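You operate a simulated robot arm through the tools that you are given. There is no shell and no other tool.

Carry out the task below with a simulated robot arm. There is one attempt and no reset: what you move stays moved.

## Task
Set the grey power supply to 5 volts, limit 0.5 amps, output off while you turn.
Fine: the output goes back on at the end.
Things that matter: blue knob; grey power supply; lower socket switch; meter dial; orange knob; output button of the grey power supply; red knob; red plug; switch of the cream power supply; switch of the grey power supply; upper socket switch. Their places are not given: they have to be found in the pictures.

It is judged by the outcome, as a careful person would: the job done as asked, and still so three seconds after it is handed in. It fails if anything else is knocked over, pushed out of place, dropped, spilled or broken.

## Robot
A 7-joint arm with a four-finger gripper, fixed in place. Base frame: the origin is on the floor under the middle of its stand, x ahead of it, y to its left, z up. Units: cm, rad, N and s.
It reaches about 122.3 cm from its shoulder. Its first joint turns from -1.204 to 3.002 rad. Payload 3.67 kg.
The tool frame sits at the grasp point between the pads (the TCP): z along the fingers, y along the line on which they close. The tips reach 2.8 cm beyond it. The gripper opens to 11.2 cm; its body begins 7.3 cm behind the TCP.
Orientation is told as [roll, pitch, yaw] about the base's x, y, z axes, in that order, counted from this pose: with the fingers straight down and closing along the base's y, the tool's x points along the base's -x, its y along +y and its z along -z.

## Interface
- The arm moves only by the tool move_arm. Its argument "increments" is a list that holds one entry, the list of rows, each a list of 7 numbers: the shift along the tool's x, y, z in cm, then the turn, a rotation vector about the tool's x, y, z in rad, then the gripper command, from -1 (shut) to 1 (fully open), values between in proportion. In form: [[[tx, ty, tz, rx, ry, rz, grip], ...]]. A call has 1 to 20 rows; each row is the pose to reach, as a shift and turn from the pose commanded when the call began, along the tool's axes at that moment. A row lasts 0.2 s, in which the tool goes at most 5 cm and 0.15 rad; a call with a longer step from one row to the next is refused whole, and so is a gripper value outside its range. Where a pose cannot be reached the arm comes as near as it can. A force on the tool above 90 N (or 10 N above the force at the start of the call, whichever is more), or a blocked arm, ends the call early, and 0.2 s more pass. Each finger travels about 10.25 cm/s and halts on what it meets, pressing with about 36 N; the grip force reading is that of the motor and also rises with nothing between the fingers. The clock runs only during rows and for 0.2 s after the last one: add rows that repeat a pose to give the fingers time. It gives the time, the measured TCP pose, the force on the tool (base axes), the opening and the grip force at its end, in the units of the frame above (readings bear some noise), with the torque about the TCP (base axes, N m) and any sound that the robot's microphone picked up, and new pictures: "show" is both (left out), scene, wrist or none.
- Cameras (640 x 400 px; columns grow to the right, rows downward): "scene" is fixed at [4.74, -49.8, 164.26]; the picture's right is [-0.50, -0.86, 0.00], its down [-0.71, 0.41, -0.57] and it looks along [0.49, -0.29, -0.82] (base axes); focal length 373 px, centre (320, 200). "wrist" rides on the gripper at [6, -1.8, -10.4] in the tool frame; the picture's right is [0.29, 0.96, 0.00], its down [-0.80, 0.24, -0.55] and it looks along [-0.53, 0.16, 0.83] (tool axes); focal length 234 px, centre (320, 200).
- lift_body(by): slides the trunk up (or, below 0, down) by that many cm; the arm rides with it, the base frame stays. It gives what a move gives, with no picture.
- point_at(camera, pixels): for up to 12 pixels [column, row] of the newest picture of that camera ("zoom" is the newest enlarged one), the place [x, y, z] in the base frame of the surface seen there, good to about 0.2 cm, but the place of the scene camera against the robot may be out by one fixed shift of up to 1.2 cm in any direction. It takes no simulated time.
- inspect(camera, box): a new picture of the part [left, top, right, bottom] of that camera's present view, enlarged. It takes no simulated time.
- finish_job(): hands the job in; it is judged then, once.

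Open the gripper and draw the arm clear of the work before you hand the job in, unless the task says otherwise.

The tools are called after "Call:" as a command line: name --argument value ..., lists and objects as JSON in quotes. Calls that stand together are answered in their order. move_arm: Moves the arm, as the interface text tells. Its arguments: {"type":"object","properties":{"increments":{"type":"array","items":{"type":"array","items":{"type":"array","items":{"type":"number"}}}},"show":{"type":"string","enum":["both","scene","wrist","none"]}},"required":["increments"]} The other tools are called the same way: lift_body (by) moves the trunk up or down; point_at (camera, pixels) gives the place of the surface under pixels of a picture; inspect (camera, box) takes an enlarged picture of a part of a camera's view; finish_job () hands the job in.

At the start:

```text
clock: 0.0
eef_pos: [42.81, -59.58, 118.87]
orientation: [-0.001, 0.001, 0.0]
force: [0.4, 0.2, -0.4]
ft_torque: [-0.02, 0.02, 0.02]
grip_width: 11.21
gripper_force: 0.1
trunk travel left (down, up): [-50.0, 34.0]
```

scene: 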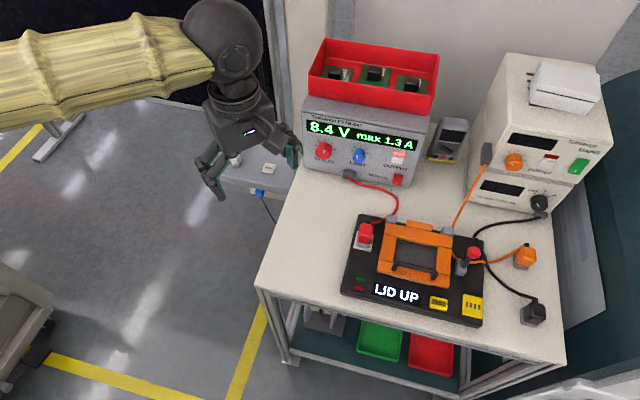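
wrist: 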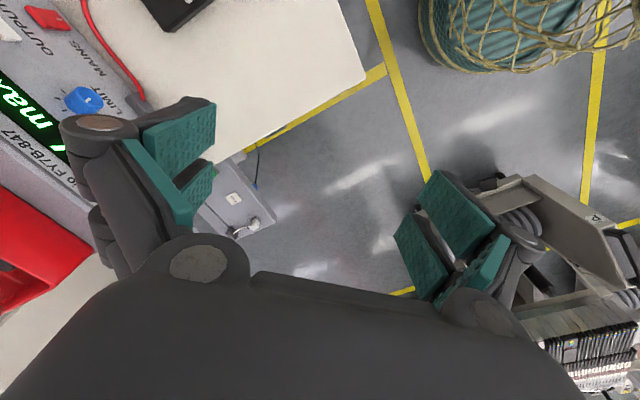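

I see the grey power supply at about (365,140) in the scene picture, showing "8.4 V max 1.3 A". I'll look closer at it and at the rest of the bench.

Call:
inspect --camera "scene" --box '[280, 80, 450, 200]'

Call:
inspect --camera "scene" --box '[420, 50, 620, 210]'

Call:
inspect --camera "scene" --box '[320, 190, 580, 340]'

Call:
inspect --camera "scene" --box '[200, 120, 310, 230]'

```text
3.33 times, centred on (365, 140) of scene
```

zoom: 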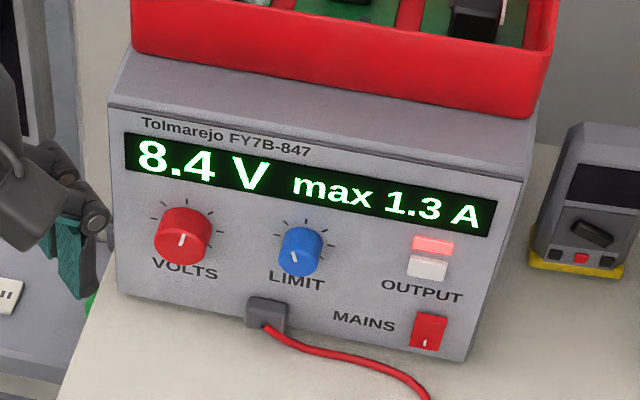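

```text
2.50 times, centred on (520, 130) of scene
```

zoom: 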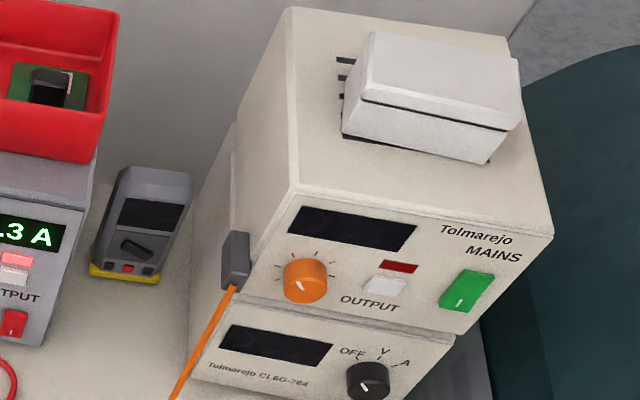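

```text
2.46 times, centred on (450, 265) of scene
```

zoom: 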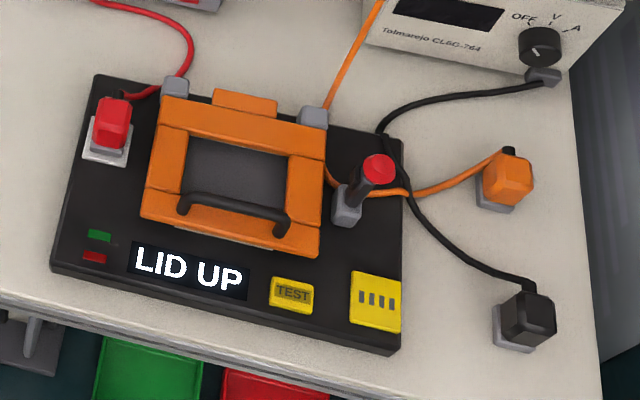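

```text
3.64 times, centred on (255, 175) of scene
```

zoom: 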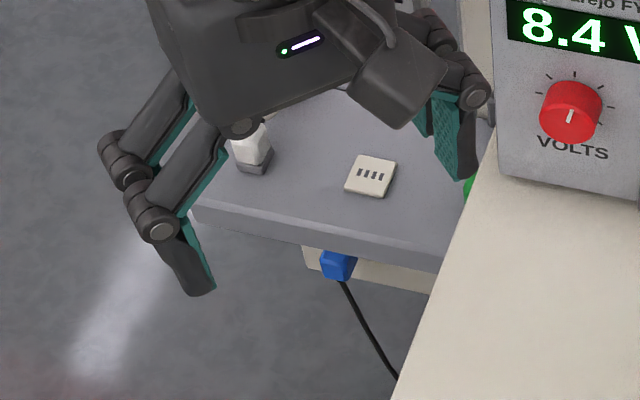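

The output lamp is lit at (397,152), with the button under it at (398,159). I'll get the 3D places of the panel, the knobs and the button.

Call:
inspect --camera "scene" --box '[280, 80, 450, 200]'

Call:
point_at --camera "zoom" --pixels '[[182, 240], [182, 215], [298, 256], [300, 235], [428, 267], [432, 246], [428, 335], [140, 250], [240, 260], [370, 270], [480, 260], [125, 120]]'

Call:
point_at --camera "zoom" --pixels '[[120, 280], [465, 350], [500, 240], [112, 97], [525, 120], [330, 60], [330, 100], [265, 310], [155, 235], [210, 235], [182, 262], [400, 265]]'

```text
3.33 times, centred on (365, 140) of scene
```

zoom: 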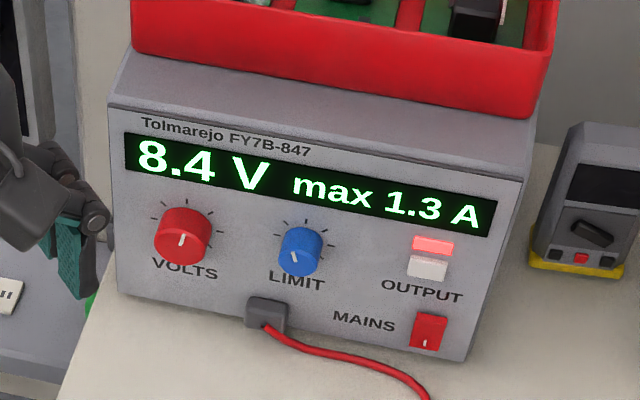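

```text
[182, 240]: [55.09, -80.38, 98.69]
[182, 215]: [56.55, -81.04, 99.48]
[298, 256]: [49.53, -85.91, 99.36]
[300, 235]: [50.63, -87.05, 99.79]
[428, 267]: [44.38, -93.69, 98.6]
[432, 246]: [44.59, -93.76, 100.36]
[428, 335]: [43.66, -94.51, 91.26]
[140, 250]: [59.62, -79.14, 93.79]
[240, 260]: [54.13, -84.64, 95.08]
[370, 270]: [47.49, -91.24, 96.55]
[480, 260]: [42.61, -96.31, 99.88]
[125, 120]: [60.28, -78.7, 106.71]
```

```text
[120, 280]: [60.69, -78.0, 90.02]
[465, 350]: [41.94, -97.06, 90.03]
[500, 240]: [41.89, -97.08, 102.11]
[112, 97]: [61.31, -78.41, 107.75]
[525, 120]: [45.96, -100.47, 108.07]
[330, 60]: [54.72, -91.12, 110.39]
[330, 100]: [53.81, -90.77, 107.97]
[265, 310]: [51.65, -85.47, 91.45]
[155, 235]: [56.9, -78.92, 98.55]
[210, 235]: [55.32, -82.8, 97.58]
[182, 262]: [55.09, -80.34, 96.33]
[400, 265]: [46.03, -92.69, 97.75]
```

The panel is vertical, facing about (-0.71, 0.70, 0), with the knobs standing out about 2.4 cm. I'll measure the fingers in the wrist picture before planning contact.

Call:
inspect --camera "wrist" --box '[40, 80, 600, 400]'

Call:
point_at --camera "wrist" --pixels '[[145, 130], [213, 105], [210, 150], [160, 165], [185, 205], [213, 172], [188, 232], [440, 175], [490, 235], [398, 235], [440, 290], [508, 245]]'

```text
1.14 times, centred on (320, 240) of wrist
```

zoom: 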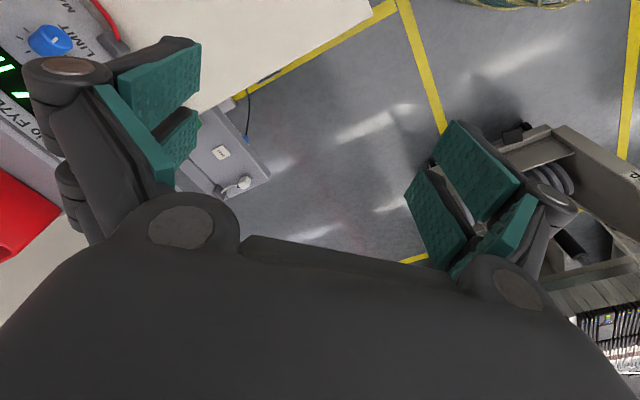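

```text
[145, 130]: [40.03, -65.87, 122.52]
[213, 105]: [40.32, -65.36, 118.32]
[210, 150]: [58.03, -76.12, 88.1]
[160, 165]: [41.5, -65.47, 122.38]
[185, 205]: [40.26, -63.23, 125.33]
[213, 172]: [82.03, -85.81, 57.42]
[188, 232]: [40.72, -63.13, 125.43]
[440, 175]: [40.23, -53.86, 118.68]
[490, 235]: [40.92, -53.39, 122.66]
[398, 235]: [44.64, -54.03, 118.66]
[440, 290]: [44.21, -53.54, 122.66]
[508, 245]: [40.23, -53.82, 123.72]
```

I'll measure the finger widths and gap more closely on the right-hand pads.

Call:
point_at --camera "wrist" --pixels '[[438, 180], [448, 195], [425, 210], [430, 216], [422, 224], [411, 230], [402, 250], [397, 245], [470, 262], [455, 270], [480, 210], [420, 285]]'

Call:
move_arm --increments '[[[0, 0, 0, 0, 0, 0, 0.5], [0, 0, 0, 0, 0, 0, 0], [0, 0, 0, 0, 0, 0, -0.5], [0, 0, 0, 0, 0, 0, -1], [0, 0, 0, 0, 0, 0, -1], [0, 0, 0, 0, 0, 0, -1]]]' --show "both"

```text
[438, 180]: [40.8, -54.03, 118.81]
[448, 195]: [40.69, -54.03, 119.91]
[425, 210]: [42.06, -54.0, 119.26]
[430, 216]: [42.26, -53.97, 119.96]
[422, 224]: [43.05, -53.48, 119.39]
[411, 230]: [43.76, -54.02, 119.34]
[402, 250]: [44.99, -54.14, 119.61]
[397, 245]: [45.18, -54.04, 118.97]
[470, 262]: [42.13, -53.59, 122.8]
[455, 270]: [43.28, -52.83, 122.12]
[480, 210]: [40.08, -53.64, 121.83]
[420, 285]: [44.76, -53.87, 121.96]
```

```text
clock: 1.4
eef_pos: [42.76, -59.7, 118.9]
orientation: [-0.001, 0.0, 0.001]
force: [-0.7, 0.4, -0.1]
ft_torque: [0.0, 0.02, 0.01]
grip_width: 0.0
gripper_force: 35.7
trunk travel left (down, up): [-50.0, 34.0]
```

scene: 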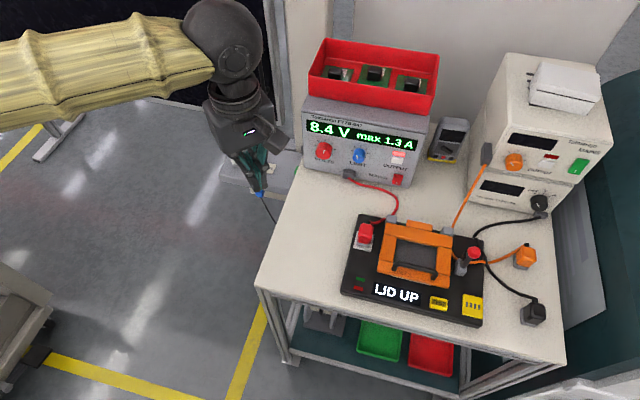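
wrist: 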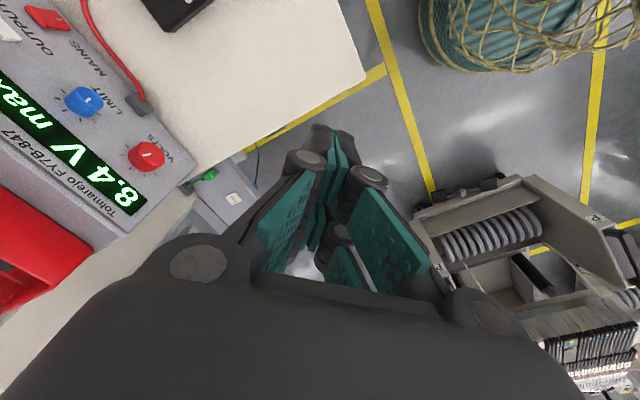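

Each finger is about 2.1 cm wide with a gap of about 1.2 cm between the two on a side. The wrist camera now also sees the panel (red knob about (148,155), blue about (85,100)); I'll measure there to find the scene camera's shift.

Call:
inspect --camera "wrist" --box '[0, 0, 256, 240]'

Call:
point_at --camera "wrist" --pixels '[[148, 155], [151, 165], [85, 100], [90, 108], [47, 18], [5, 28], [138, 105], [170, 180], [115, 135], [60, 70], [200, 130], [40, 200]]'

```text
1.67 times, centred on (128, 120) of wrist
```

zoom: 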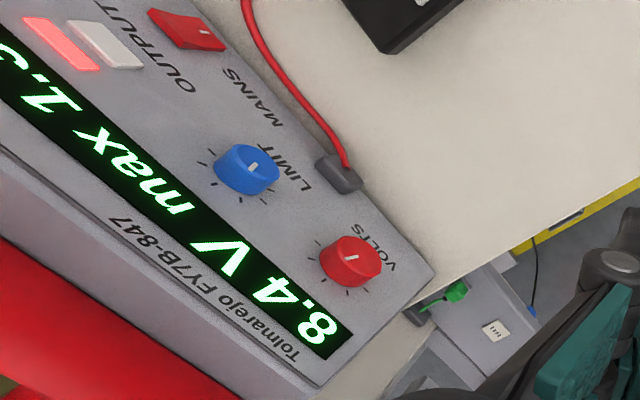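

```text
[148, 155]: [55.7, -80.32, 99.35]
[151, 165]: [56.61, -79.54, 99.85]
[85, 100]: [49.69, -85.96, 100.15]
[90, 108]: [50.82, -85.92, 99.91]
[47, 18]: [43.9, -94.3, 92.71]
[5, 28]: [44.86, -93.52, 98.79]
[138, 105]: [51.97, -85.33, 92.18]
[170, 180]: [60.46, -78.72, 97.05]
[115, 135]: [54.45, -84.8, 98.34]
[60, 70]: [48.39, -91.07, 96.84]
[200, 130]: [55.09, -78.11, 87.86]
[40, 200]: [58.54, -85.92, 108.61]
```

The wrist view puts the panel about 0.3 cm further back than the scene view does. I'll take precise feature points in this zoom, and bench points in the scene.

Call:
point_at --camera "zoom" --pixels '[[350, 258], [352, 242], [338, 262], [372, 262], [355, 280], [253, 166], [265, 160], [245, 185], [105, 45], [60, 45], [95, 25], [120, 62]]'

Call:
point_at --camera "zoom" --pixels '[[434, 272], [322, 386], [185, 30], [205, 40], [340, 172], [450, 200], [395, 260], [322, 262], [275, 165], [217, 180], [130, 60], [80, 25]]'

Call:
point_at --camera "scene" --pixels '[[330, 195], [300, 220], [420, 190], [345, 178], [350, 172], [313, 172], [300, 160], [397, 178], [399, 160], [395, 159], [393, 157], [404, 162]]'

```text
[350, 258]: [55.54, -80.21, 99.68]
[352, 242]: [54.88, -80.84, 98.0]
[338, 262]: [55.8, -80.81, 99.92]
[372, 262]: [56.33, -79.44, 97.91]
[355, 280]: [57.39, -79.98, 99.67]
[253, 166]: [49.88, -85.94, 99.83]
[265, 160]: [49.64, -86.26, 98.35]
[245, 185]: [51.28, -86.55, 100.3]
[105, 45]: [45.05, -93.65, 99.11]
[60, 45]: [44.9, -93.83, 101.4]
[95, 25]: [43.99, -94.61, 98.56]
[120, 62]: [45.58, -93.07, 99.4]
```

```text
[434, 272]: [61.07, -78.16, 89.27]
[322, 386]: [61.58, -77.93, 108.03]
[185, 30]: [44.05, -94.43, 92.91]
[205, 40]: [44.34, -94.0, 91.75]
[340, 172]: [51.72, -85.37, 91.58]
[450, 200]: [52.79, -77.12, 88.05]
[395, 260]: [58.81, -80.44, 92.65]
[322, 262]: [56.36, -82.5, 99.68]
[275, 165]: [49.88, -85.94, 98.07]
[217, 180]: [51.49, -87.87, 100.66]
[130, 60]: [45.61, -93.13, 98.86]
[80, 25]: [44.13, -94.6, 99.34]
```

```text
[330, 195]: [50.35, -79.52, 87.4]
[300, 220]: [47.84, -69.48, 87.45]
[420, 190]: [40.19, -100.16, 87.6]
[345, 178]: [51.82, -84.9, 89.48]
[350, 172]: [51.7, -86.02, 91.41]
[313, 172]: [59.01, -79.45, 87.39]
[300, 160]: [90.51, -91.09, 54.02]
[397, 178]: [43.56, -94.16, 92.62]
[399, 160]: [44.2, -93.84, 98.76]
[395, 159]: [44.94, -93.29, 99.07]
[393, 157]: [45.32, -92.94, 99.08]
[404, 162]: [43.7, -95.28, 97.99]
```

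In the robot's own frame the bench is at z≈88.0 and the panel plane is about 0.35 cm behind the scene reading; button centre is about (45.0, -93.7, 98.9). I'll swing the gripper to horizontal, pointing at the panel with the camera on the right side, at a standoff well clear of the supply.

Call:
move_arm --increments '[[[1.0, -1.3, 0.6, 0.1234, -0.0517, -0.0517, -1], [2.0, -2.7, 1.2, 0.2467, -0.1034, -0.1034, -1], [3.0, -4.0, 1.8, 0.3701, -0.1551, -0.1551, -1], [4.0, -5.3, 2.4, 0.4934, -0.2068, -0.2068, -1], [5.0, -6.7, 3.0, 0.6168, -0.2585, -0.2585, -1], [6.0, -8.0, 3.6, 0.7401, -0.3103, -0.3103, -1], [7.0, -9.3, 4.2, 0.8635, -0.362, -0.362, -1], [8.0, -10.7, 4.8, 0.9868, -0.4137, -0.4137, -1], [9.0, -12.0, 5.4, 1.1102, -0.4654, -0.4654, -1], [10.0, -13.3, 6.0, 1.2335, -0.5171, -0.5171, -1], [11.0, -14.7, 6.6, 1.3569, -0.5688, -0.5688, -1], [12.0, -16.0, 7.2, 1.4802, -0.6205, -0.6205, -1], [12.0, -16.0, 7.2, 1.4802, -0.6205, -0.6205, -1]]]' --show "both"

```text
clock: 4.2
eef_pos: [30.79, -75.53, 111.85]
orientation: [-1.574, 0.004, 0.794]
force: [-0.5, 0.7, 0.3]
ft_torque: [0.03, 0.02, -0.06]
grip_width: 0.0
gripper_force: 35.4
trunk travel left (down, up): [-50.0, 34.0]
```

scene: 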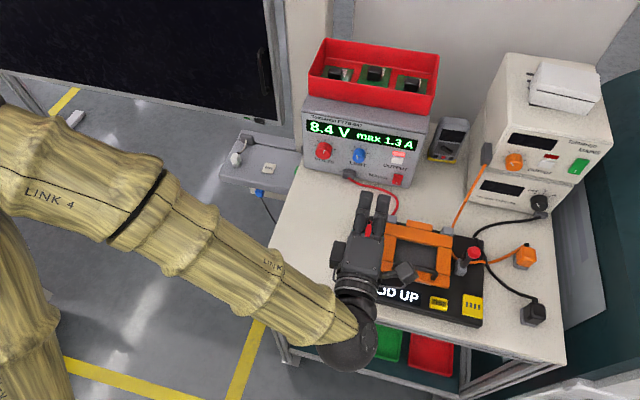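
wrist: 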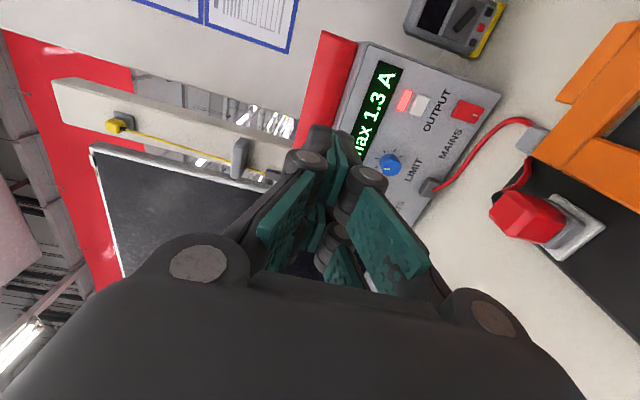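

The orientation is as commanded, and the scene camera still sees the panel. The jig lies in front of the supply, so I'll measure heights of the jig, lid, plugs and cables before lowering.

Call:
point_at --camera "scene" --pixels '[[367, 228], [405, 235], [430, 228], [440, 245], [475, 255], [462, 262], [372, 300], [450, 310], [393, 205], [372, 184], [480, 310], [525, 258]]'

Call:
point_at --camera "wrist" --pixels '[[525, 215], [500, 215], [570, 240], [600, 60], [540, 140], [505, 120], [450, 165], [600, 200], [440, 40], [415, 160], [620, 120], [560, 100]]'

Call:
inspect --camera "scene" --box '[300, 160, 500, 370]'

```text
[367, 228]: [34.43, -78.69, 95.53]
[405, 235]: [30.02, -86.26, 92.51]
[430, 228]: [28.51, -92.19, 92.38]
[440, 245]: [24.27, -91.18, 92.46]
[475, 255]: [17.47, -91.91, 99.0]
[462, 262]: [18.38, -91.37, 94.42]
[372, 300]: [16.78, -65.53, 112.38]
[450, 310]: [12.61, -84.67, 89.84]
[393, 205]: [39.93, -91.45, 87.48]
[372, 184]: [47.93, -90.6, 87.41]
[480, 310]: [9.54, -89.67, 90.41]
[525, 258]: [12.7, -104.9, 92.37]
```

```text
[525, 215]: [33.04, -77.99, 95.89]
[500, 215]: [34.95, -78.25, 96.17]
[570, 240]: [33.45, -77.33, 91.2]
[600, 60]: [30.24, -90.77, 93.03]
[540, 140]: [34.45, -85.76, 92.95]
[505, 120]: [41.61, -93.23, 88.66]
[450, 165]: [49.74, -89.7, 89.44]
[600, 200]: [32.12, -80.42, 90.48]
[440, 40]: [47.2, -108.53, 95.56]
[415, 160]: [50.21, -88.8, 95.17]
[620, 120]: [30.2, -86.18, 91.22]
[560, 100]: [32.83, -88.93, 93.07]
```

```text
1.90 times, centred on (400, 265) of scene
```

zoom: 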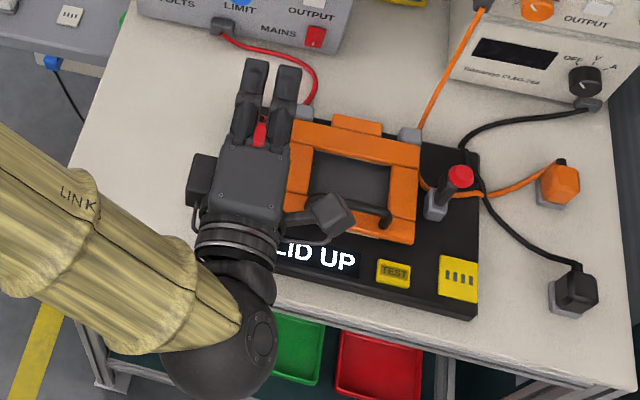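

The red plug top is at about z 96 at (34,-78), right behind where the gripper would sit for the button, so I'll tilt the fingers 25° downward for the press. I'll roll the camera up and tilt here, still high above the jig.

Call:
move_arm --increments '[[[0, 0, 0, -0.0285, -0.0285, -0.1286, -1], [0, 0, 0, -0.057, -0.057, -0.2573, -1], [0, 0, 0, -0.0856, -0.0856, -0.3859, -1], [0, 0, 0, -0.1141, -0.1141, -0.5145, -1], [0, 0, 0, -0.1426, -0.1426, -0.6432, -1], [0, 0, 0, -0.1711, -0.1711, -0.7718, -1], [0, 0, 0, -0.1996, -0.1996, -0.9004, -1], [0, 0, 0, -0.2281, -0.2281, -1.0291, -1], [0, 0, 0, -0.2567, -0.2567, -1.1577, -1], [0, 0, 0, -0.2852, -0.2852, -1.2863, -1], [0, 0, 0, -0.3137, -0.3137, -1.415, -1], [0, 0, 0, -0.3422, -0.3422, -1.5436, -1], [0, 0, 0, -0.3422, -0.3422, -1.5436, -1]]]' --show "both"

```text
clock: 7.0
eef_pos: [30.67, -75.71, 111.73]
orientation: [0.003, 1.135, 2.368]
force: [0.0, -0.9, 0.8]
ft_torque: [-0.04, -0.02, 0.02]
grip_width: 0.0
gripper_force: 36.2
trunk travel left (down, up): [-50.0, 34.0]
```

scene: 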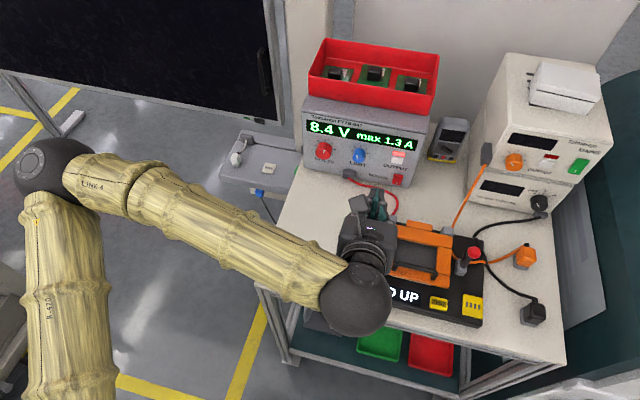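
wrist: 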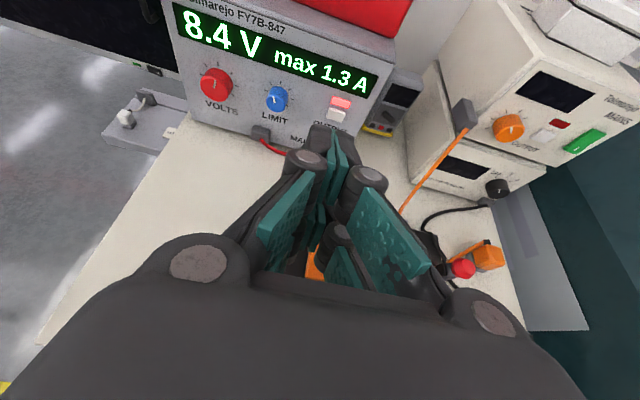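

The roll works and the wrist camera sees the whole panel, with the button at about (337,115). I'll zoom and take robot-frame points for button, knobs and pointers.

Call:
inspect --camera "wrist" --box '[180, 30, 390, 160]'

Call:
point_at --camera "wrist" --pixels '[[337, 115], [341, 103], [331, 113], [343, 118], [214, 84], [214, 90], [275, 99], [275, 104], [240, 95], [300, 110], [264, 133], [365, 120]]'

```text
3.05 times, centred on (285, 95) of wrist
```

zoom: 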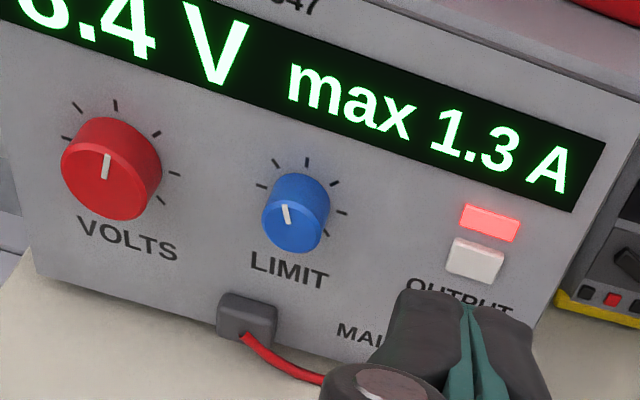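

```text
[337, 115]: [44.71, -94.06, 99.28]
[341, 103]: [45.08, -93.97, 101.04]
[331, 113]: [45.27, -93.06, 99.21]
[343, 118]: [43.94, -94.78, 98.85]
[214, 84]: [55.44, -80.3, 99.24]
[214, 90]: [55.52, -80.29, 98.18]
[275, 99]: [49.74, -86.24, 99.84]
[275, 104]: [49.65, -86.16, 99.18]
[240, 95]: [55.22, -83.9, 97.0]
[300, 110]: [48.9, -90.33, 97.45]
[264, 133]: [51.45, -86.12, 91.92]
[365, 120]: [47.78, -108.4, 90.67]
```

I'll pick the outlines of the two knob faces and the button in this zoom to get their centres.

Call:
point_at --camera "zoom" --pixels '[[66, 168], [148, 192], [112, 216], [112, 124], [106, 165], [105, 178], [130, 150], [80, 150], [90, 205], [135, 205], [150, 150], [160, 165]]'

Call:
point_at --camera "zoom" --pixels '[[266, 210], [322, 225], [295, 248], [300, 182], [288, 214], [285, 206], [327, 200], [452, 240], [449, 268], [503, 252], [497, 282], [475, 262]]'

```text
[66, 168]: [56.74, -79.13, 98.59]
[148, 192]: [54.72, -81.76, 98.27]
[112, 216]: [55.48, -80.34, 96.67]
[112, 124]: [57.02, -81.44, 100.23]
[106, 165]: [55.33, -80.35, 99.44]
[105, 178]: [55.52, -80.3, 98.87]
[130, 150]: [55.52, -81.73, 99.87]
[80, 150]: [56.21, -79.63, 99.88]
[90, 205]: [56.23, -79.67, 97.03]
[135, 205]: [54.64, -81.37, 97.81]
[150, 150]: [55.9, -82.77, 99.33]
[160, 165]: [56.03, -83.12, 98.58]
```

```text
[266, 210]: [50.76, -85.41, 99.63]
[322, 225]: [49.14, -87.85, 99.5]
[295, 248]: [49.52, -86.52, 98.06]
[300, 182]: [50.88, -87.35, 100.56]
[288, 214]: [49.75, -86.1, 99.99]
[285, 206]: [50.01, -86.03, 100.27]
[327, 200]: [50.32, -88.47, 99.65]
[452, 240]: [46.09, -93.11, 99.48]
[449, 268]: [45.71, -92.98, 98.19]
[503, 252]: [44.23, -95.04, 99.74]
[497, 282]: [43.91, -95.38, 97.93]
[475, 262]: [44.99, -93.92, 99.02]
```

Button centre comes out at about (44.8, -93.7, 98.95), red knob centre near u=18.35/z=98.4, blue near u=26.65/z=99.2. Now I'll locate the closed fingertips in the same view so I know exactly which edge will touch.

Call:
point_at --camera "zoom" --pixels '[[405, 297], [430, 297], [455, 305], [468, 312], [490, 312], [515, 320], [530, 335], [395, 320], [380, 360], [425, 330], [500, 340], [467, 330]]'

```text
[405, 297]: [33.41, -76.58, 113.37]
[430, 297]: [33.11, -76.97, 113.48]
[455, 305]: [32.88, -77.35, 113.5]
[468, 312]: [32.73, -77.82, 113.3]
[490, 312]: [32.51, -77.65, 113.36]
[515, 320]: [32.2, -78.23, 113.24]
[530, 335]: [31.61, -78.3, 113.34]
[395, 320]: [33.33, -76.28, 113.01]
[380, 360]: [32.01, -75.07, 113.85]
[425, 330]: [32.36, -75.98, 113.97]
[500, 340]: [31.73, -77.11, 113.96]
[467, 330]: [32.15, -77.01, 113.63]
```

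Fingertip edge sits about 2.7 cm up and 2–2.8 cm ahead of the TCP in tool axes. I'll move to a standoff in front of the button, about 8 cm from the panel at z≈104.

Call:
move_arm --increments '[[[-0.07, 0.37, 2.14, 0, 0, 0, -1], [-0.14, 0.73, 4.28, 0, 0, 0, -1], [-0.21, 1.1, 6.41, 0, 0, 0, -1], [-0.28, 1.46, 8.55, 0, 0, 0, -1], [-0.35, 1.83, 10.69, 0, 0, 0, -1], [-0.42, 2.19, 12.83, 0, 0, 0, -1], [-0.49, 2.56, 14.96, 0, 0, 0, -1], [-0.56, 2.92, 17.1, 0, 0, 0, -1], [-0.56, 2.92, 17.1, 0, 0, 0, -1]]]' --show "both"

```text
clock: 9.0
eef_pos: [39.49, -88.45, 103.9]
orientation: [0.002, 1.134, 2.365]
force: [0.1, 0.3, 0.1]
ft_torque: [-0.03, 0.0, -0.02]
grip_width: 0.0
gripper_force: 36.0
trunk travel left (down, up): [-50.0, 34.0]
```

scene: 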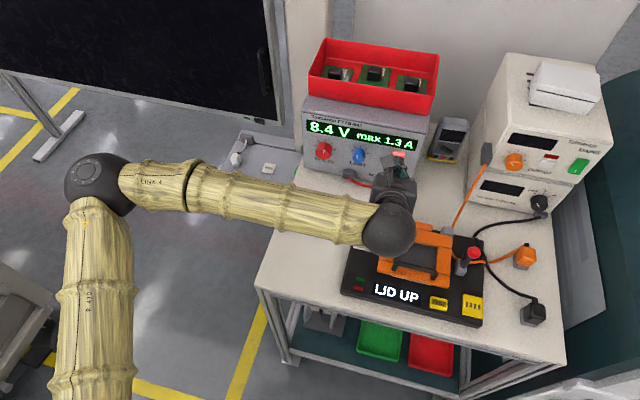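
wrist: 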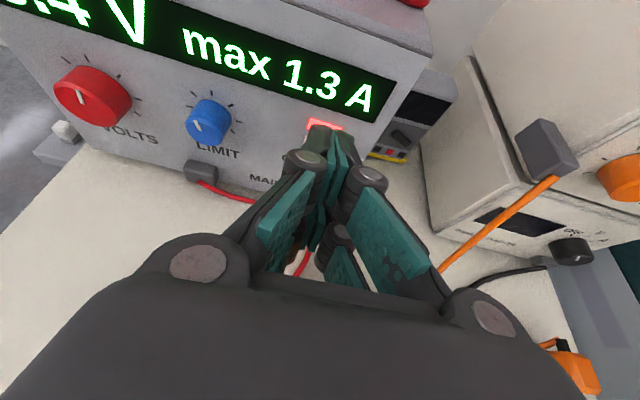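

Clear so far; lamp at (322,125) is still lit. I'll lower straight down about 6 cm to bring the fingertip edge level with the button.

Call:
move_arm --increments '[[[-1.4, 0, 0.65, 0, 0, 0, -1], [-2.8, 0, 1.3, 0, 0, 0, -1], [-4.2, 0, 1.95, 0, 0, 0, -1], [-5.57, 0, 2.6, 0, 0, 0, -1], [-5.57, 0, 2.6, 0, 0, 0, -1]]]' --show "both"

```text
clock: 10.2
eef_pos: [39.5, -88.54, 97.83]
orientation: [0.001, 1.136, 2.366]
force: [-0.3, -0.2, 1.0]
ft_torque: [-0.02, -0.01, -0.01]
grip_width: 0.0
gripper_force: 35.5
trunk travel left (down, up): [-50.0, 34.0]
```

scene: 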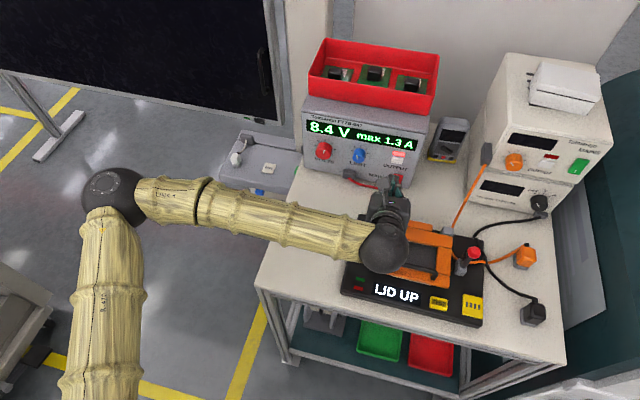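
wrist: 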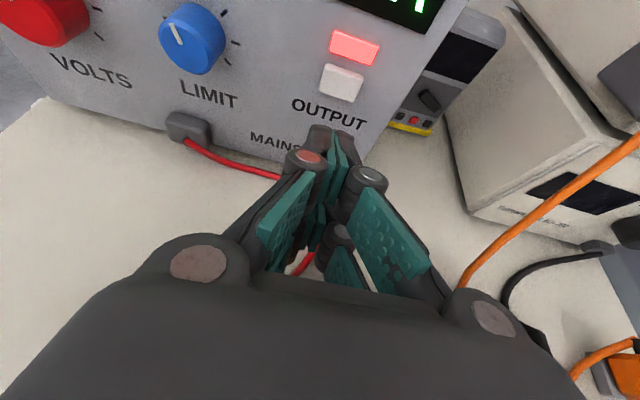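

The tips now sit just below the button in the wrist view (button at (341,82)). I'll re-measure the button from this close view before pushing.

Call:
inspect --camera "wrist" --box '[260, 20, 420, 180]'

Call:
point_at --camera "wrist" --pixels '[[341, 82], [326, 68], [362, 76], [320, 90], [354, 99], [354, 48], [332, 58], [313, 118], [320, 128], [345, 135], [350, 140], [300, 85]]'

```text
2.50 times, centred on (340, 100) of wrist
```

zoom: 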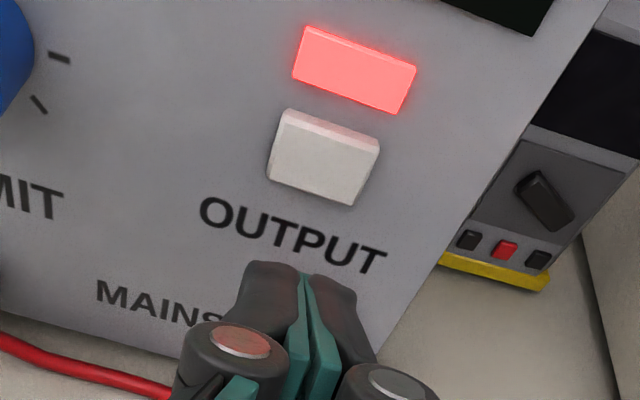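

```text
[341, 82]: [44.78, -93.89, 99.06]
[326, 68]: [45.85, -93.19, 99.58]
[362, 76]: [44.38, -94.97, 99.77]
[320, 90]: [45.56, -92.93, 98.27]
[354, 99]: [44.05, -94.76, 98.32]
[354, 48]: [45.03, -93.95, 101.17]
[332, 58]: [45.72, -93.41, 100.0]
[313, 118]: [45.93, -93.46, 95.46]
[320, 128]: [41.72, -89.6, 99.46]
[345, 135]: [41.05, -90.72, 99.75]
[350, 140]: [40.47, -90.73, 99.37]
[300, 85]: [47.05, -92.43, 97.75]
```

Button spans z 98.3–99.75, u 34.3–36.7, face 0.55 cm proud of the panel. I'll advance 3.4 cm (stopping short of contact) and lower 0.3 cm.

Call:
move_arm --increments '[[[0.3, 0.02, 0.8, 0, 0, 0, -1], [0.58, 0.04, 1.6, 0, 0, 0, -1], [0.87, 0.05, 2.4, 0, 0, 0, -1], [1.165, 0.05, 3.208, 0, 0, 0, -1], [1.165, 0.05, 3.208, 0, 0, 0, -1]]]' --show "wrist"

Call:
inspect --camera "wrist" --box '[260, 20, 420, 180]'

```text
clock: 11.4
eef_pos: [41.79, -90.87, 97.45]
orientation: [0.0, 1.134, 2.365]
force: [-0.8, -0.1, 0.7]
ft_torque: [0.03, 0.02, -0.02]
grip_width: 0.0
gripper_force: 35.6
trunk travel left (down, up): [-50.0, 34.0]
```

wrist: 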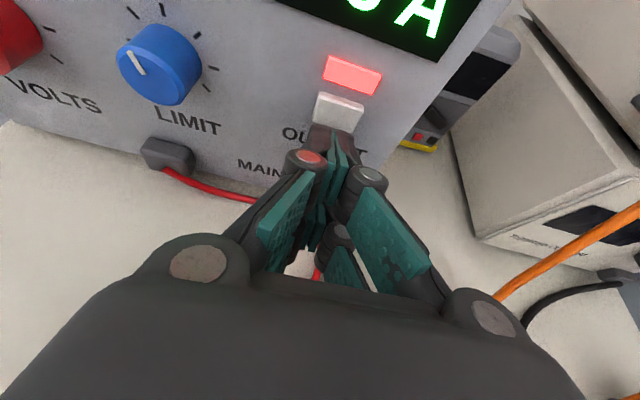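

```text
2.50 times, centred on (340, 100) of wrist
```

zoom: 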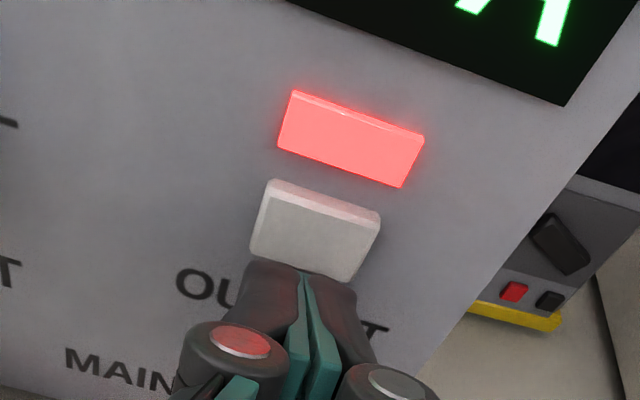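

The tips are just short of the button with a small gap, force near zero. I'll creep forward 0.6 cm.

Call:
move_arm --increments '[[[0.063, 0, 0.136, 0, 0, 0, -1], [0.127, 0, 0.272, 0, 0, 0, -1], [0.19, 0, 0.408, 0, 0, 0, -1], [0.254, 0, 0.544, 0, 0, 0, -1]]]' --show "wrist"

Call:
inspect --camera "wrist" --box '[280, 40, 400, 160]'

```text
clock: 12.4
eef_pos: [42.4, -91.35, 97.42]
orientation: [-0.001, 1.134, 2.364]
force: [0.0, 0.3, 0.0]
ft_torque: [-0.02, -0.03, -0.02]
grip_width: 0.0
gripper_force: 35.9
trunk travel left (down, up): [-50.0, 34.0]
```

wrist: 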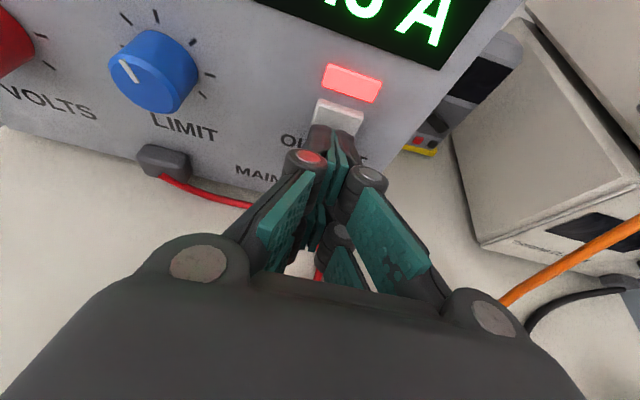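

```text
3.33 times, centred on (340, 100) of wrist
```

zoom: 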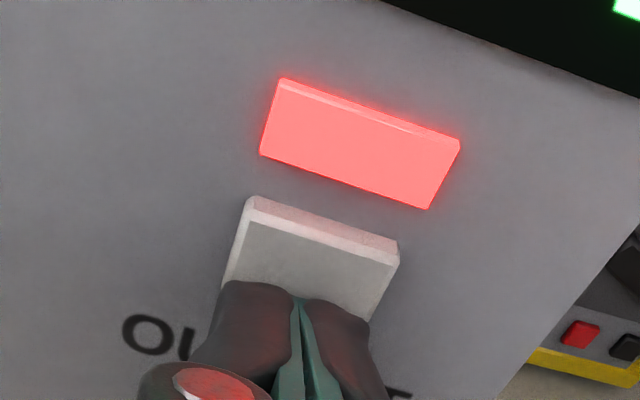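

No force yet and the lamp is still lit. I'll creep 0.3 cm more.

Call:
move_arm --increments '[[[0.042, 0, 0.091, 0, 0, 0, -1], [0.085, 0, 0.181, 0, 0, 0, -1], [0.127, 0, 0.272, 0, 0, 0, -1]]]' --show "wrist"

Call:
inspect --camera "wrist" --box '[280, 40, 400, 160]'

```text
clock: 13.2
eef_pos: [42.55, -91.52, 97.47]
orientation: [0.001, 1.133, 2.363]
force: [-1.1, 0.9, 0.5]
ft_torque: [-0.02, 0.0, 0.01]
grip_width: 0.63
gripper_force: 35.6
trunk travel left (down, up): [-50.0, 34.0]
```

wrist: 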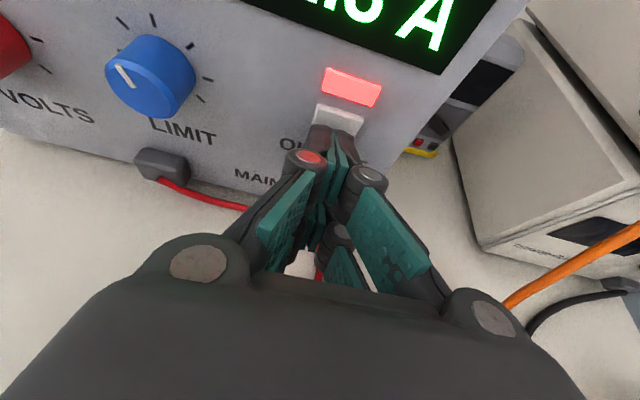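

```text
3.33 times, centred on (340, 100) of wrist
```

zoom: 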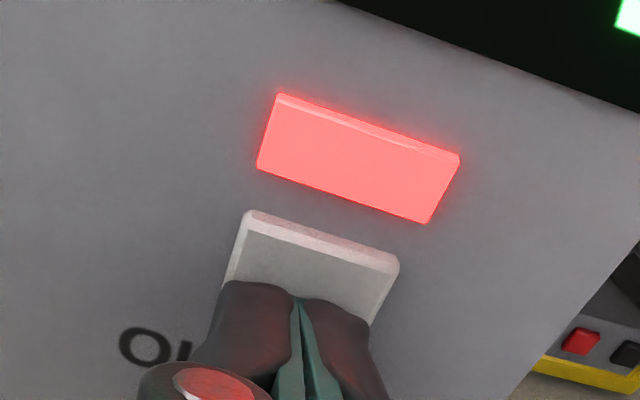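

A first trace of contact: about 1.4 N back along the panel normal. I'll press on in 0.1 cm steps and watch force, sound and lamp.

Call:
move_arm --increments '[[[0.042, 0, 0.091, 0, 0, 0, -1], [0.085, 0, 0.181, 0, 0, 0, -1]]]' --show "wrist"

Call:
inspect --camera "wrist" --box '[280, 40, 400, 160]'

```text
clock: 13.8
eef_pos: [42.73, -91.72, 97.46]
orientation: [0.0, 1.135, 2.364]
force: [-1.1, 2.9, -1.0]
ft_torque: [0.01, 0.04, 0.03]
grip_width: 0.59
gripper_force: 35.8
trunk travel left (down, up): [-50.0, 34.0]
heard: click
```

wrist: 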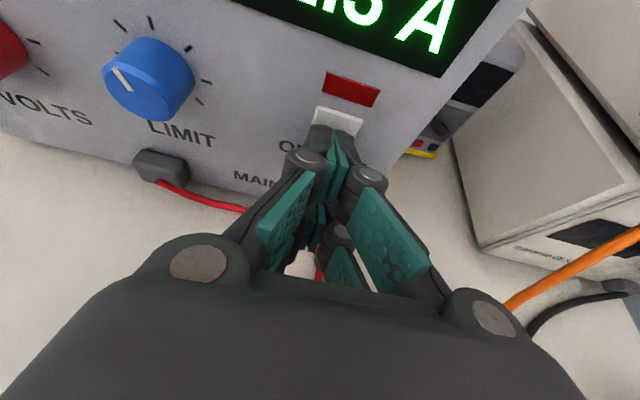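

```text
3.33 times, centred on (340, 100) of wrist
```

zoom: 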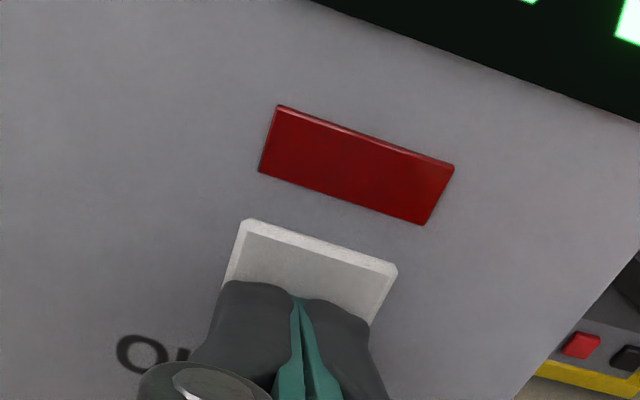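

Click heard, and the lamp at (352,90) has gone dark: output off. I'll back straight off 8 cm, then lift 8 cm.

Call:
move_arm --increments '[[[-0.42, 0, -0.91, 0, 0, 0, -1], [-1.27, 0, -2.72, 0, 0, 0, -1], [-2.11, 0, -4.53, 0, 0, 0, -1], [-3.38, 0, -7.25, 0, 0, 0, -1], [-1.57, 0, -8.1, 0, 0, 0, -1], [0.25, 0, -8.94, 0, 0, 0, -1], [2.06, 0, -9.79, 0, 0, 0, -1], [3.87, 0, -10.63, 0, 0, 0, -1], [3.87, 0, -10.63, 0, 0, 0, -1]]]' --show "both"

Call:
inspect --camera "scene" --box '[280, 80, 450, 200]'

```text
clock: 15.8
eef_pos: [36.95, -86.08, 105.41]
orientation: [-0.001, 1.133, 2.365]
force: [-0.1, 0.1, 0.5]
ft_torque: [0.0, -0.02, 0.01]
grip_width: 0.0
gripper_force: 35.5
trunk travel left (down, up): [-50.0, 34.0]
```

scene: 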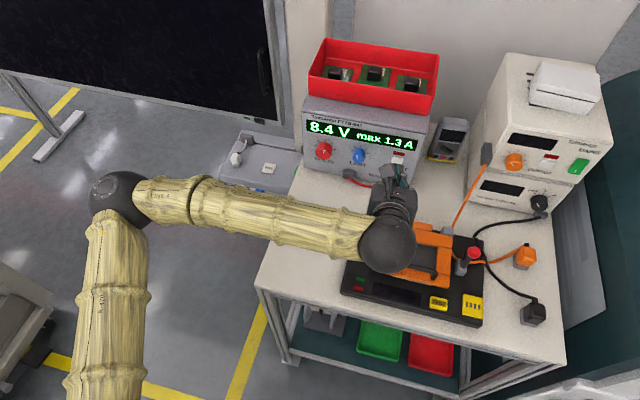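
wrist: 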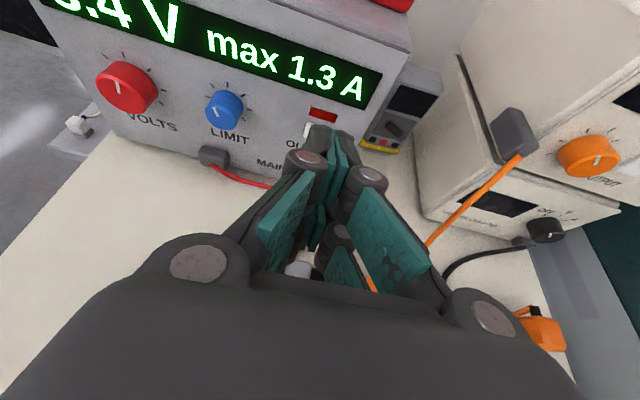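

```text
3.33 times, centred on (365, 140) of scene
```

zoom: 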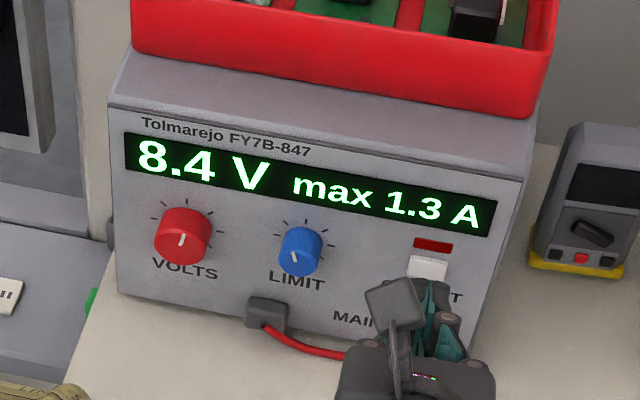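

Output is off (lamp dark, jig display dark) while the set values remain shown. I'll shift left to stand off in front of the red knob, level the tool, roll it 40° clockwise and open to about 6 cm.

Call:
move_arm --increments '[[[-0.24, -2.14, -0.1, 0.019, 0.0523, 0.0859, -1], [-0.48, -4.28, -0.19, 0.0381, 0.1046, 0.1717, -1], [-0.71, -6.41, -0.29, 0.0571, 0.1569, 0.2576, -0.8], [-0.95, -8.55, -0.39, 0.0762, 0.2092, 0.3435, -0.6], [-1.19, -10.69, -0.48, 0.0952, 0.2614, 0.4293, -0.4], [-1.43, -12.83, -0.58, 0.1142, 0.3137, 0.5152, -0.2], [-1.66, -14.96, -0.67, 0.1333, 0.366, 0.601, 0], [-1.9, -17.1, -0.77, 0.1523, 0.4183, 0.6869, 0.07], [-1.9, -17.1, -0.77, 0.1523, 0.4183, 0.6869, 0.07]]]' --show "both"

```text
clock: 17.8
eef_pos: [47.92, -72.82, 104.15]
orientation: [-1.571, 0.87, 0.793]
force: [1.1, -0.4, 0.2]
ft_torque: [0.0, 0.0, -0.03]
grip_width: 5.98
gripper_force: 0.1
trunk travel left (down, up): [-50.0, 34.0]
```

scene: 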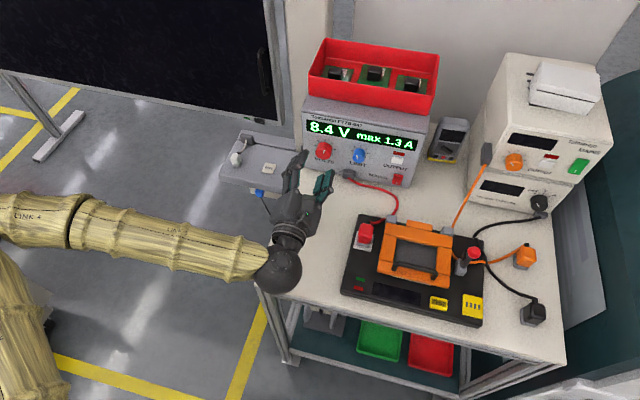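
wrist: 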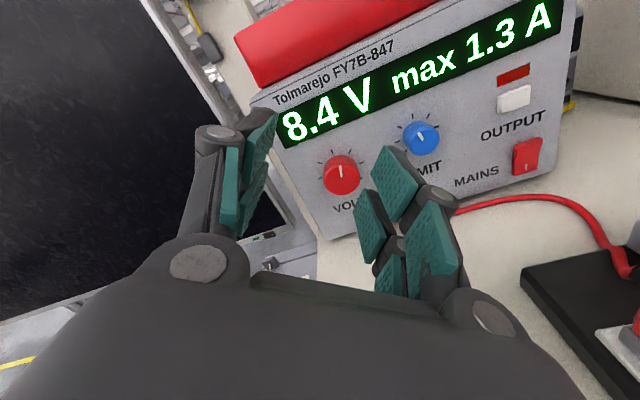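

Nice view: red knob at (341,174), fingers half open, at u=18.33. I'll re-measure the red knob outline and the finger tips from here.

Call:
inspect --camera "wrist" --box '[200, 100, 460, 300]'

Call:
point_at --camera "wrist" --pixels '[[341, 176], [324, 180], [357, 168], [344, 196], [334, 157], [341, 165], [272, 120], [276, 118], [381, 148], [372, 180], [356, 195], [420, 183]]'

```text
2.00 times, centred on (330, 200) of wrist
```

zoom: 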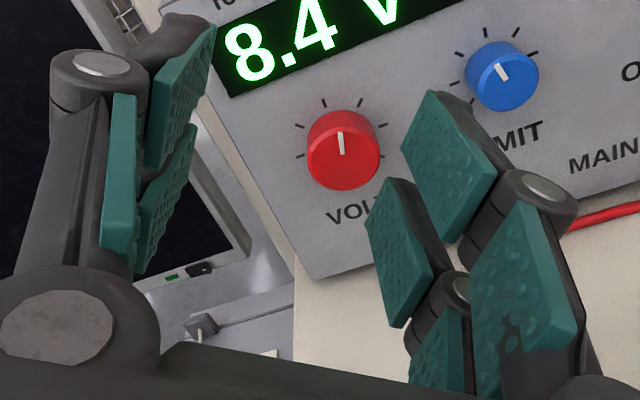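

```text
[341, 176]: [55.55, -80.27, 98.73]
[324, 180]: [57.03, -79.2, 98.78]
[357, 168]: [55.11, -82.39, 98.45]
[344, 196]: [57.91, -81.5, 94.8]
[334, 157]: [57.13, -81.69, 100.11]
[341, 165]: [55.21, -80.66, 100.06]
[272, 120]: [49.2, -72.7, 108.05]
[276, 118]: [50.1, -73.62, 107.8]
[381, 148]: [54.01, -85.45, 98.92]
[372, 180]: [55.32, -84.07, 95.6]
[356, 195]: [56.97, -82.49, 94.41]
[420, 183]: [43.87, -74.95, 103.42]
```

I'll take finer points in the zoom picture for the knob rim and the finger pad edges.

Call:
point_at --camera "zoom" --pixels '[[310, 155], [376, 155], [343, 186], [343, 132], [343, 155], [318, 178], [368, 178], [318, 130], [366, 130], [341, 118], [355, 185], [330, 186]]'

Call:
point_at --camera "zoom" --pixels '[[213, 40], [200, 60], [185, 135], [190, 150], [435, 95], [410, 145], [385, 185], [370, 215], [400, 325], [450, 240], [205, 20], [180, 30]]'

```text
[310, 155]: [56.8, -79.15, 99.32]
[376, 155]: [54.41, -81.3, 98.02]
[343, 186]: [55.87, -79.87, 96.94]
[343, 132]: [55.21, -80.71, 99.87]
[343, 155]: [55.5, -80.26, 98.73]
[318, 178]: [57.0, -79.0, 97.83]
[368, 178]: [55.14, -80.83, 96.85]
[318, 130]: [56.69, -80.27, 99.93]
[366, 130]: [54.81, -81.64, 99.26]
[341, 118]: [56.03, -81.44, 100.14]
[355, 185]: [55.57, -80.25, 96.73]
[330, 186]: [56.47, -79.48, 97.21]
```

```text
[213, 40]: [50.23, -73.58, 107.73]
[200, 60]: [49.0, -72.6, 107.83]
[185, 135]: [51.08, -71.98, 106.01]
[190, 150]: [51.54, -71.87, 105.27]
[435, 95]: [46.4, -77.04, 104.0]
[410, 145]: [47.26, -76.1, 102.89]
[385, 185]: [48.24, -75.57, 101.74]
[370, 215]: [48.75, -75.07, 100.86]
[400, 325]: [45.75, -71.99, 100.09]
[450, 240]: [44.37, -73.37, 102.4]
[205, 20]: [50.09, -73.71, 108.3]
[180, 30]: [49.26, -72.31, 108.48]
```

The knob face centre fits at u≈18.25, z≈98.45, radius about 1.77 cm, and the tips reach about 2.2 cm past the TCP at this opening. I'll lower to knob height and come in halfway.

Call:
move_arm --increments '[[[-1.47, 1.2, 0, 0, 0, 0, 0.07], [-2.95, 2.4, 0, 0, 0, 0, 0.07], [-4.42, 3.6, 0, 0, 0, 0, 0.07], [-4.42, 3.6, 2.0, 0, 0, 0, 0.07], [-4.42, 3.6, 4.0, 0, 0, 0, 0.07], [-4.42, 3.6, 5.5, 0, 0, 0, 0.07], [-4.42, 3.6, 5.5, 0, 0, 0, 0.07]]]' --show "both"

Call:
inspect --camera "wrist" --box '[200, 60, 460, 260]'

```text
clock: 19.4
eef_pos: [51.88, -76.67, 98.52]
orientation: [-1.571, 0.872, 0.794]
force: [-0.7, 0.8, -0.5]
ft_torque: [-0.02, 0.0, 0.0]
grip_width: 5.98
gripper_force: 0.1
trunk travel left (down, up): [-50.0, 34.0]
```

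scene: 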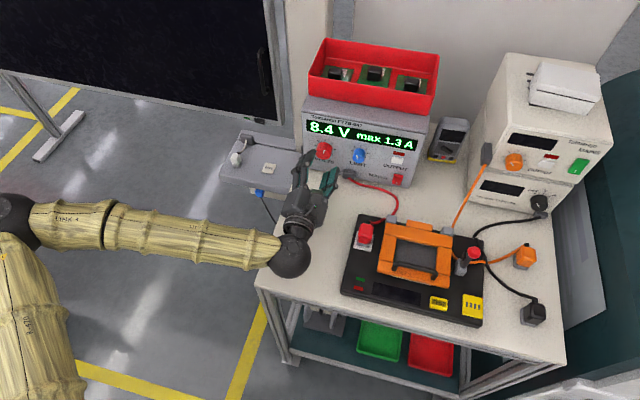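
wrist: 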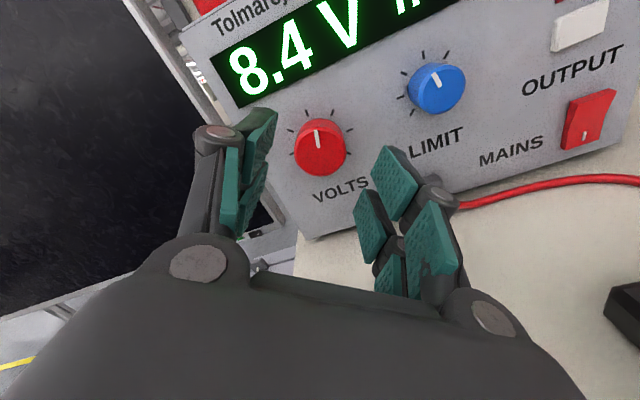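

```text
2.00 times, centred on (330, 160) of wrist
```

zoom: 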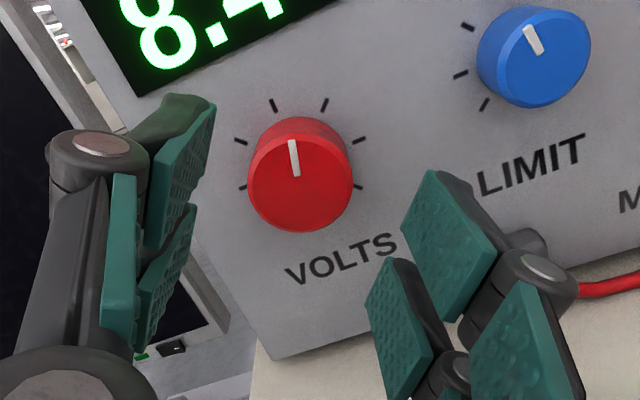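

I'll measure the knob rim once more at this closer range to centre well.

Call:
point_at --camera "zoom" --pixels '[[252, 185], [349, 185], [300, 230], [300, 140], [297, 172], [265, 215], [338, 215], [265, 150], [340, 150], [288, 142], [315, 228], [285, 229]]'

```text
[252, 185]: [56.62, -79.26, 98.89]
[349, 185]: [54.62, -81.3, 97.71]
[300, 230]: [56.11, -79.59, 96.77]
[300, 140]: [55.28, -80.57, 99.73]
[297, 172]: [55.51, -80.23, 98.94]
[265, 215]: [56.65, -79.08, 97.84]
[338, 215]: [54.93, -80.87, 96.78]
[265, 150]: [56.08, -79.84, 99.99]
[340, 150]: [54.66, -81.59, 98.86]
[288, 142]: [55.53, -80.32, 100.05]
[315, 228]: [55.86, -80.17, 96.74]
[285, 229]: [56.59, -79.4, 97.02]
```

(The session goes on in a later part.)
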